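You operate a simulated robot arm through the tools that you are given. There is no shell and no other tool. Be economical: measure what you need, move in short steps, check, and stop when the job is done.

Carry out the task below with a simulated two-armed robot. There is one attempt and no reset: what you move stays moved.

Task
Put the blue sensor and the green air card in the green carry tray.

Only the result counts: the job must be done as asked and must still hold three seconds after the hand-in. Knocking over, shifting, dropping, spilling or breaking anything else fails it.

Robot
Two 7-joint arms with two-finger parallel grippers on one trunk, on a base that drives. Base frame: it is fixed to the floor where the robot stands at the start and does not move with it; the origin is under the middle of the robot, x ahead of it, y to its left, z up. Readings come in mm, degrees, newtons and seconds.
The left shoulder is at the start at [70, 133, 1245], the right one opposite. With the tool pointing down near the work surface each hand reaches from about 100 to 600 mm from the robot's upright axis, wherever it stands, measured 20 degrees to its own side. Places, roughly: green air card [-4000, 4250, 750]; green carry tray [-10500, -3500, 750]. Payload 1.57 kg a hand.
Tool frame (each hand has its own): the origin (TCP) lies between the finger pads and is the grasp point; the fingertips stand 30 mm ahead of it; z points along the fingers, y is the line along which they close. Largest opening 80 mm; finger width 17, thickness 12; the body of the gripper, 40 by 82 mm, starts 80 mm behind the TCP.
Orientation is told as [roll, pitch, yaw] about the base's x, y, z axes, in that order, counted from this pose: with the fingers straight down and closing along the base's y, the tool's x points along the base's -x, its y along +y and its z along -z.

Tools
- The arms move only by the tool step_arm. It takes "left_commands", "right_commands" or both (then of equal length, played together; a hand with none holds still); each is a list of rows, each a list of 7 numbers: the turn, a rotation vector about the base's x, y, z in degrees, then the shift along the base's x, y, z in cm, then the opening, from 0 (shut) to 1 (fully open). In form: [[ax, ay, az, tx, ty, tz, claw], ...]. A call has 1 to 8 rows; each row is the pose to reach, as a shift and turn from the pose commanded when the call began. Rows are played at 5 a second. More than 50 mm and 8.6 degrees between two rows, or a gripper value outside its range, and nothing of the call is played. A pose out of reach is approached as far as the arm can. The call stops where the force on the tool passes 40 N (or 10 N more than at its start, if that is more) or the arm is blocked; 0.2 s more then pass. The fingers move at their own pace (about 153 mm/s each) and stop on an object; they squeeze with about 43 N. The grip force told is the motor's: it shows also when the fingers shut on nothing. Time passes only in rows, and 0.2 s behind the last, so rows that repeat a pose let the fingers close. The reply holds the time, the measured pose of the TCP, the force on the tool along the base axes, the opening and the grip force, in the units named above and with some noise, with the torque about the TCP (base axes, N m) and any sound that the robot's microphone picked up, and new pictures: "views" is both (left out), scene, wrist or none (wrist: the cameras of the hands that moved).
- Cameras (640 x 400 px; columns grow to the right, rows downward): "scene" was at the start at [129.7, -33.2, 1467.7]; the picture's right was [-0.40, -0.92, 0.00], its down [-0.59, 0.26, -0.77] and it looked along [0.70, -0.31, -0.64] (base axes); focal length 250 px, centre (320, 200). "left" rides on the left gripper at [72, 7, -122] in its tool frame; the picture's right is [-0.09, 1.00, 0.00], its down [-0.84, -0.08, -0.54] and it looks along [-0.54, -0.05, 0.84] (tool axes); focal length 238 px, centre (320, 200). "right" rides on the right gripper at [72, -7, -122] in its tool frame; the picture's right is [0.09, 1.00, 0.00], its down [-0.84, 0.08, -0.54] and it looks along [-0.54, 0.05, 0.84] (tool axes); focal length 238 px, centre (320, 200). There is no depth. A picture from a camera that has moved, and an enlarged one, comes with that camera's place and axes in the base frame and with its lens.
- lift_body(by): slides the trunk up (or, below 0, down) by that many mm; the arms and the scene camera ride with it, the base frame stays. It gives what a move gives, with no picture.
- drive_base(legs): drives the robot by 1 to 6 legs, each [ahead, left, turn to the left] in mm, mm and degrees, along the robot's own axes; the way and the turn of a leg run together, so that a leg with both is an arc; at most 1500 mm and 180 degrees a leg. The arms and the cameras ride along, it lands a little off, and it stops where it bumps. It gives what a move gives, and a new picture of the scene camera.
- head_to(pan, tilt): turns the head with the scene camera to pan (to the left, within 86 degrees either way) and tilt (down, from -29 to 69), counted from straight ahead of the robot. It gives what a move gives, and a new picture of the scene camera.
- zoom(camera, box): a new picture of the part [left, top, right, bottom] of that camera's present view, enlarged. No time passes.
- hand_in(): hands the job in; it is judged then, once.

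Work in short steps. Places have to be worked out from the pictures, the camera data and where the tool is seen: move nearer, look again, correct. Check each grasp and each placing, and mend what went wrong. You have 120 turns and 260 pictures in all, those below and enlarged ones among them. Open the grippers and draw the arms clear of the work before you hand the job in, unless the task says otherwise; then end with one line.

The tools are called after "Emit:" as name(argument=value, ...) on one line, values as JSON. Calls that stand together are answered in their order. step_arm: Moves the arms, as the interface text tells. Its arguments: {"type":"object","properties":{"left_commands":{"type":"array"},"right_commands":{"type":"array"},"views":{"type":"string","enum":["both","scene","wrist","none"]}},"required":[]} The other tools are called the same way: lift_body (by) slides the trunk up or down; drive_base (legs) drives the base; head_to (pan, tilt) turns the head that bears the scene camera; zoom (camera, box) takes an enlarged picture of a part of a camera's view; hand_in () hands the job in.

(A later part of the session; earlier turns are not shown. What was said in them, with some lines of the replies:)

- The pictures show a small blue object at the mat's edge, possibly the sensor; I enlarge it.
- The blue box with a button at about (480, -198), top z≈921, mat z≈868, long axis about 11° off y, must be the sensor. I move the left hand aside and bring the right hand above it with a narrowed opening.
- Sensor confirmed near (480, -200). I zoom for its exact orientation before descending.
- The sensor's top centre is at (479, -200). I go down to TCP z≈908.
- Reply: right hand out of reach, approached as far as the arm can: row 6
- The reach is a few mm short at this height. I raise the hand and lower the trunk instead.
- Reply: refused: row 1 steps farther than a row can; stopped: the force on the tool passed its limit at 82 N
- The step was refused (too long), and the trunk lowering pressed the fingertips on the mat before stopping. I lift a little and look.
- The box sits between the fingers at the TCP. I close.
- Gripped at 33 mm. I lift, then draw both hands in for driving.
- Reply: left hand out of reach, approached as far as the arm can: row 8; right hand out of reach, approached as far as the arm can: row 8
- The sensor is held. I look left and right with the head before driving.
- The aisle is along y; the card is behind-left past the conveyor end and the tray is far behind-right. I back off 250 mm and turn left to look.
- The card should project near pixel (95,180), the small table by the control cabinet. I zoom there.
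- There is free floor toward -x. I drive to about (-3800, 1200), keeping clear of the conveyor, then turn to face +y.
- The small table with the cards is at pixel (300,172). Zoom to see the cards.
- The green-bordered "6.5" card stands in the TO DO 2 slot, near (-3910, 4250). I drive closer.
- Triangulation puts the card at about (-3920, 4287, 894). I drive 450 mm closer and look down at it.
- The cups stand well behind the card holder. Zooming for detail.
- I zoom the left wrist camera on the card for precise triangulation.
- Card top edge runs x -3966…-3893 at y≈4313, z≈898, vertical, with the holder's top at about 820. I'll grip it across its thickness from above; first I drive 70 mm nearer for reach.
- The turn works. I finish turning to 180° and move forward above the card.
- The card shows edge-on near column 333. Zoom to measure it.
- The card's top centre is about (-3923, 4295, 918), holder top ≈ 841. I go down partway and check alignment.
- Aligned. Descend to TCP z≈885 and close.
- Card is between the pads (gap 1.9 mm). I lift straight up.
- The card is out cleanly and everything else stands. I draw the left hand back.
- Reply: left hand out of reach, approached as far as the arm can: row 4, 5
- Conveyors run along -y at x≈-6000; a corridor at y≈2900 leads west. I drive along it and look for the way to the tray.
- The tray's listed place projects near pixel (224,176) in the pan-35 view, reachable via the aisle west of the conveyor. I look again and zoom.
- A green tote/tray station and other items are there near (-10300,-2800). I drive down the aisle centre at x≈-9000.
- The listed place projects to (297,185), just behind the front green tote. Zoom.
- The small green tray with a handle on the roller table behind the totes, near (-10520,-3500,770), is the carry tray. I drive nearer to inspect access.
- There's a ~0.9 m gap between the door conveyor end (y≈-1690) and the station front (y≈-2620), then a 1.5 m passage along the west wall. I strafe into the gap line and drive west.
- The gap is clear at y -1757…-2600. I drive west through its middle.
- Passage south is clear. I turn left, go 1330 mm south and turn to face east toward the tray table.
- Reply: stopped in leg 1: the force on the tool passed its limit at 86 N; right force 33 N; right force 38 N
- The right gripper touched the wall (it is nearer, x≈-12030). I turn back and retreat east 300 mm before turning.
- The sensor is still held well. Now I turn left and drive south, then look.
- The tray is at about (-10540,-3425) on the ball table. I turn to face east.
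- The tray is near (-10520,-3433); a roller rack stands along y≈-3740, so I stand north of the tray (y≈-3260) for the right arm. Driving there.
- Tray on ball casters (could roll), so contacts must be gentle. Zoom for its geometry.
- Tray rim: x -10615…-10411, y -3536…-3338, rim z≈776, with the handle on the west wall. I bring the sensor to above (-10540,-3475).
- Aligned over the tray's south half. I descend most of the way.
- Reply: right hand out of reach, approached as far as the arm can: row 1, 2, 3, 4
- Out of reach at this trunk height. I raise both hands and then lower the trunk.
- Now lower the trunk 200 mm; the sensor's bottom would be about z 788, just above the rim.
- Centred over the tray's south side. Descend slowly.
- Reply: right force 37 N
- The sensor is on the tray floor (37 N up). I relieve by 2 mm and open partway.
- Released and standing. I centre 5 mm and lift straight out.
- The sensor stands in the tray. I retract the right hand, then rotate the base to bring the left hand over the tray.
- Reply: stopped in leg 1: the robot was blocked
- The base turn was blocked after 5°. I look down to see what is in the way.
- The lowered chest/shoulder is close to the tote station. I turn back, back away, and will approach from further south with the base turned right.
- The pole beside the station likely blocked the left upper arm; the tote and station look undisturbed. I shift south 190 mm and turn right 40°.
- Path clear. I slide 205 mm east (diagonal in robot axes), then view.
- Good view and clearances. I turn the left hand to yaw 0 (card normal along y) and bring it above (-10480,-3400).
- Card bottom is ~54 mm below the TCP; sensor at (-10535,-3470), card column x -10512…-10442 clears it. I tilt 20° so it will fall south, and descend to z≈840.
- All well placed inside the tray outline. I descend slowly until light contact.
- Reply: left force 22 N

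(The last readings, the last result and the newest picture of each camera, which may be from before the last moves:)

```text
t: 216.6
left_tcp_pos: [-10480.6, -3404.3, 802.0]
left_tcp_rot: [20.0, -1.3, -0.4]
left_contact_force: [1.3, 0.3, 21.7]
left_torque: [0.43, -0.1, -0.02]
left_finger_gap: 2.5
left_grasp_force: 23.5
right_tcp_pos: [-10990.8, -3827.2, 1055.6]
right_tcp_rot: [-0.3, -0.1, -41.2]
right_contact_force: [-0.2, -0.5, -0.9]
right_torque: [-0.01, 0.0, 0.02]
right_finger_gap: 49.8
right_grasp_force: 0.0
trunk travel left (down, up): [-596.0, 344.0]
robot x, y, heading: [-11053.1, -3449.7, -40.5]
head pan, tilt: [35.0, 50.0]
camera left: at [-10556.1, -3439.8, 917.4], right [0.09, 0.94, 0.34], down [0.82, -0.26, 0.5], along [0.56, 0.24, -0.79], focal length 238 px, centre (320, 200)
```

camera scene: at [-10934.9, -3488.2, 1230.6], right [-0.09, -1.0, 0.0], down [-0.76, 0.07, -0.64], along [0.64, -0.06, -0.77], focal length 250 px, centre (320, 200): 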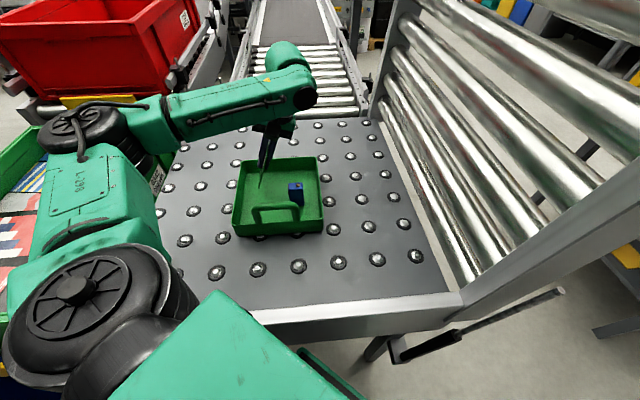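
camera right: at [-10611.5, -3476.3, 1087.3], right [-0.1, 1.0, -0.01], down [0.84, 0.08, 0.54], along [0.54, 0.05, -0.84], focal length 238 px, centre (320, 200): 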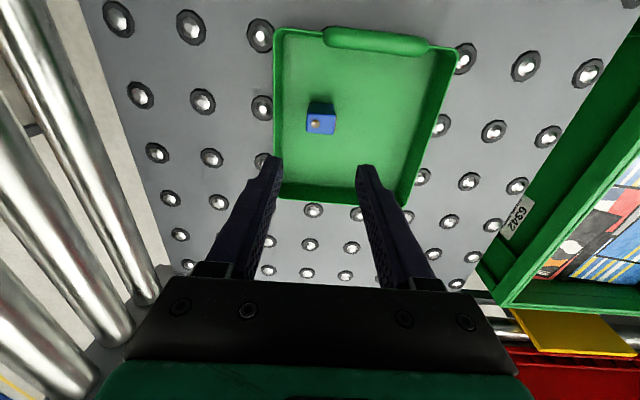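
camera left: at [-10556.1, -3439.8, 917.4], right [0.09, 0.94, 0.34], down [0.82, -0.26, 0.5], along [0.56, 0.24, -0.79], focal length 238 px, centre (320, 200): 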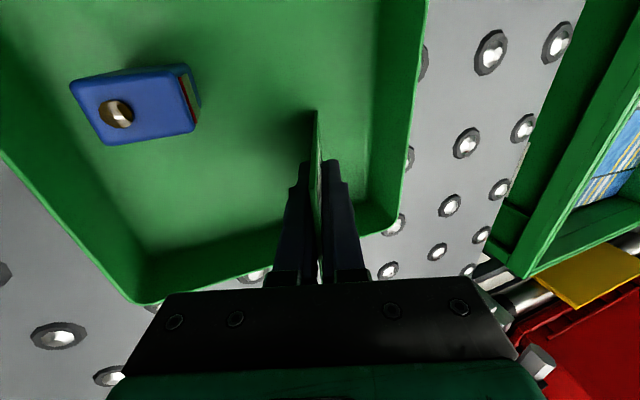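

The card touches the floor (22 N). I ease 2 mm and open.

Emit:
step_arm(left_commands=[[0, 0, 0, 0, 0, 0.2, 0], [0, 0, 0, 0, 0, 0.2, 0.2], [0, 0, 0, 0, 0, 0.2, 0.45], [0, 0, 0, 0, 0, 0.2, 0.45]], views="both")

```text
t: 217.6
left_tcp_pos: [-10478.3, -3404.9, 802.4]
left_tcp_rot: [20.0, -1.1, -0.3]
left_contact_force: [0.8, 0.5, 0.2]
left_torque: [0.0, -0.01, 0.01]
left_finger_gap: 36.1
left_grasp_force: 0.1
right_tcp_pos: [-10987.6, -3826.5, 1057.2]
right_tcp_rot: [-0.5, 0.1, -41.2]
right_contact_force: [0.4, 0.0, 0.1]
right_torque: [0.02, 0.01, 0.01]
right_finger_gap: 49.5
right_grasp_force: 0.0
trunk travel left (down, up): [-596.0, 344.0]
robot x, y, heading: [-11049.8, -3450.8, -40.3]
head pan, tilt: [35.0, 50.0]
camera scene: at [-10935.2, -3488.8, 1230.5], right [-0.09, -1.0, 0.0], down [-0.76, 0.07, -0.64], along [0.64, -0.06, -0.77], focal length 250 px, centre (320, 200)
camera left: at [-10553.1, -3440.7, 917.5], right [0.09, 0.94, 0.34], down [0.83, -0.26, 0.5], along [0.56, 0.24, -0.8], focal length 238 px, centre (320, 200)
```

scene: 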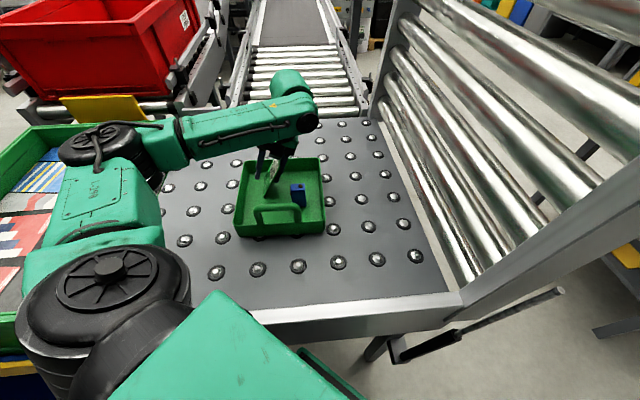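
left: 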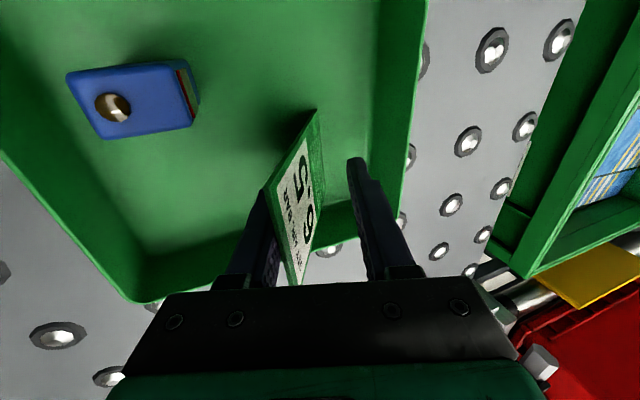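

The card leans on the south finger. I withdraw along the finger axis so it falls flat southward.

Emit:
step_arm(left_commands=[[0, 0, 0, 0, -0.7, 1.9, 0.45], [0, 0, 0, 0, -1.4, 3.8, 0.45], [0, 0, 0, 0, -2.4, 6.6, 0.45], [0, 0, 0, 0, -3.7, 10.3, 0.45], [0, 0, 0, 0, -4.5, 14.5, 0.45]], views="both")

```text
t: 218.8
left_tcp_pos: [-10479.6, -3454.0, 945.2]
left_tcp_rot: [20.0, -1.0, -0.3]
left_contact_force: [-0.7, -0.2, 1.1]
left_torque: [-0.03, -0.05, 0.01]
left_finger_gap: 36.1
left_grasp_force: 0.1
right_tcp_pos: [-10988.6, -3828.4, 1055.9]
right_tcp_rot: [-0.4, 0.0, -41.2]
right_contact_force: [-0.3, -0.1, 0.0]
right_torque: [0.02, -0.06, 0.01]
right_finger_gap: 49.6
right_grasp_force: 0.1
trunk travel left (down, up): [-596.0, 344.0]
robot x, y, heading: [-11050.7, -3450.8, -40.2]
head pan, tilt: [35.0, 50.0]
camera scene: at [-10936.9, -3489.2, 1230.7], right [-0.09, -1.0, 0.0], down [-0.76, 0.07, -0.64], along [0.64, -0.06, -0.77], focal length 250 px, centre (320, 200)
camera left: at [-10555.7, -3488.9, 1061.0], right [0.09, 0.94, 0.34], down [0.83, -0.26, 0.5], along [0.56, 0.24, -0.8], focal length 238 px, centre (320, 200)
```

scene: 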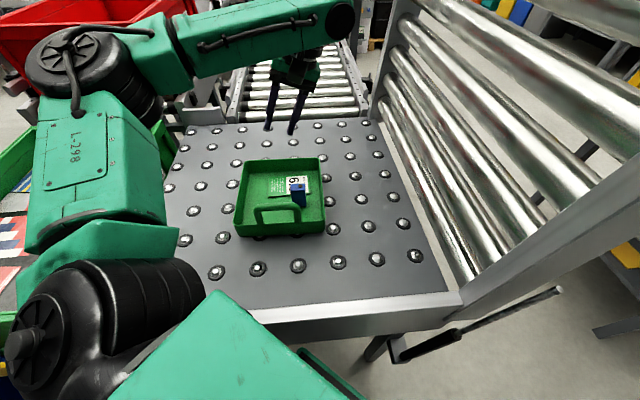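
left: 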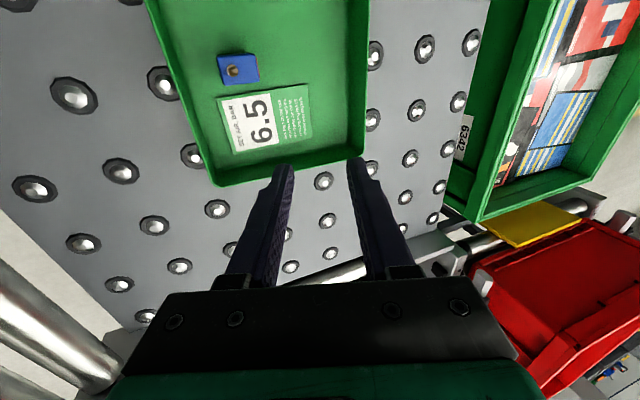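

The card lies flat in the tray beside the sensor. I draw the left hand clear, opening both grippers, then check.

Emit:
step_arm(left_commands=[[0, 0, 0, 0, 0, 4, 0.8], [0, 0, 0, 0, 0, 8, 0.8], [0, 0, 0, -4.5, -1, 9, 1], [0, 0, 0, -9, -2, 9, 1], [0, 0, 0, -13.5, -3, 9, 1], [0, 0, 0, -18, -4, 9, 1]], right_commands=[[0, 0, 0, 0, 0, 0, 0.8], [0, 0, 0, 0, 0, 0, 0.8], [0, 0, 0, 0, 0, 0, 1], [0, 0, 0, 0, 0, 0, 1], [0, 0, 0, 0, 0, 0, 1], [0, 0, 0, 0, 0, 0, 1]], views="none")

Emit:
drive_base(legs=[[-157, -132, 0]])

Emit:
head_to(pan=38, tilt=35)

Emit:
zoom(camera="scene", box=[160, 60, 480, 260])

```text
t: 220.2
left_tcp_pos: [-10660.9, -3491.7, 1038.6]
left_tcp_rot: [20.0, -1.2, -0.4]
left_contact_force: [0.1, 0.3, 0.4]
left_torque: [-0.01, -0.03, 0.02]
left_finger_gap: 80.2
left_grasp_force: 0.0
right_tcp_pos: [-10989.1, -3828.2, 1055.9]
right_tcp_rot: [-0.3, 0.1, -41.2]
right_contact_force: [0.0, -0.5, -0.2]
right_torque: [0.0, -0.02, -0.02]
right_finger_gap: 80.0
right_grasp_force: 0.1
trunk travel left (down, up): [-596.0, 344.0]
robot x, y, heading: [-11051.6, -3452.9, -40.4]
head pan, tilt: [35.0, 50.0]
```

```text
t: 221.8
left_tcp_pos: [-10863.4, -3490.9, 1038.8]
left_tcp_rot: [19.9, -1.1, -0.1]
left_contact_force: [0.2, 0.2, -0.6]
left_torque: [0.02, -0.05, 0.01]
left_finger_gap: 80.3
left_grasp_force: 0.0
right_tcp_pos: [-11189.3, -3827.7, 1055.5]
right_tcp_rot: [-0.4, 0.0, -40.9]
right_contact_force: [-0.9, 0.3, -0.2]
right_torque: [0.03, -0.04, 0.0]
right_finger_gap: 80.2
right_grasp_force: 0.1
trunk travel left (down, up): [-596.0, 344.0]
robot x, y, heading: [-11256.9, -3450.2, -40.0]
head pan, tilt: [35.0, 50.0]
camera scene: at [-11139.1, -3487.9, 1230.6], right [-0.09, -1.0, 0.0], down [-0.76, 0.07, -0.64], along [0.64, -0.06, -0.77], focal length 250 px, centre (320, 200)
```

scene: 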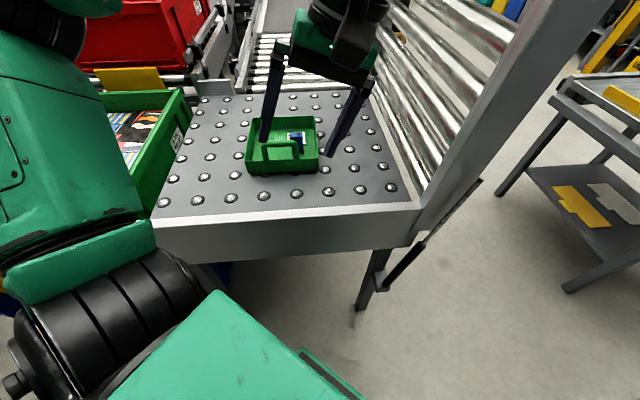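

```text
t: 222.6
left_tcp_pos: [-10862.5, -3490.5, 1037.9]
left_tcp_rot: [19.9, -1.1, -0.2]
left_contact_force: [-0.1, 0.5, 0.1]
left_torque: [0.0, 0.01, -0.02]
left_finger_gap: 79.9
left_grasp_force: 0.0
right_tcp_pos: [-11190.6, -3826.5, 1056.0]
right_tcp_rot: [-0.3, 0.1, -41.0]
right_contact_force: [0.6, -0.1, 0.5]
right_torque: [0.02, -0.03, -0.01]
right_finger_gap: 79.9
right_grasp_force: 0.0
trunk travel left (down, up): [-596.0, 344.0]
robot x, y, heading: [-11257.2, -3449.5, -40.0]
head pan, tilt: [38.0, 35.0]
camera scene: at [-11128.2, -3484.4, 1252.3], right [-0.04, -1.0, 0.0], down [-0.57, 0.02, -0.82], along [0.82, -0.03, -0.57], focal length 250 px, centre (320, 200)
```

scene: 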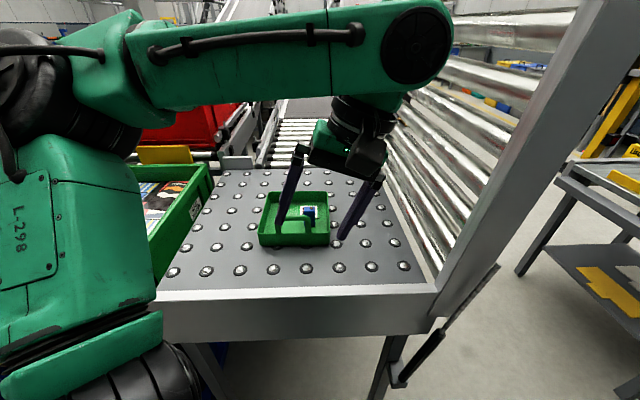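

```text
2.00 times, centred on (320, 160) of scene
camera zoom: at [-11128.2, -3484.4, 1252.3], right [-0.04, -1.0, 0.0], down [-0.57, 0.02, -0.82], along [0.82, -0.03, -0.57], focal length 500 px, centre (320, 280)
```

zoom: 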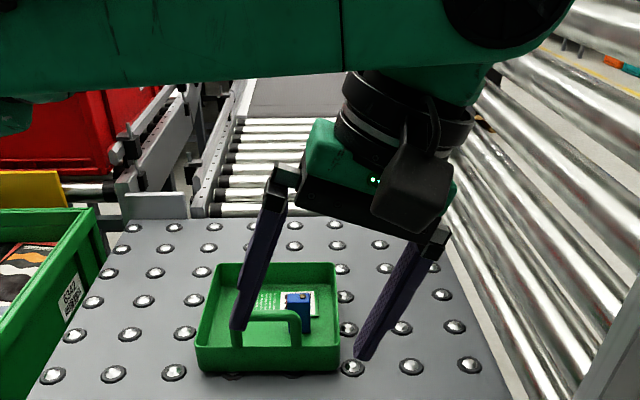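

Both the sensor and the card rest in the tray, and both hands are open and clear of it. I hand the job in.

Emit:
hand_in()

```text
The job is handed in.
```

The blue sensor (standing) and the green air card (lying flat) are both in the green carry tray, and the job is handed in. On the way, the right gripper touched a wall once and a base turn near the tote station was blocked once; the later pictures showed nothing out of place.
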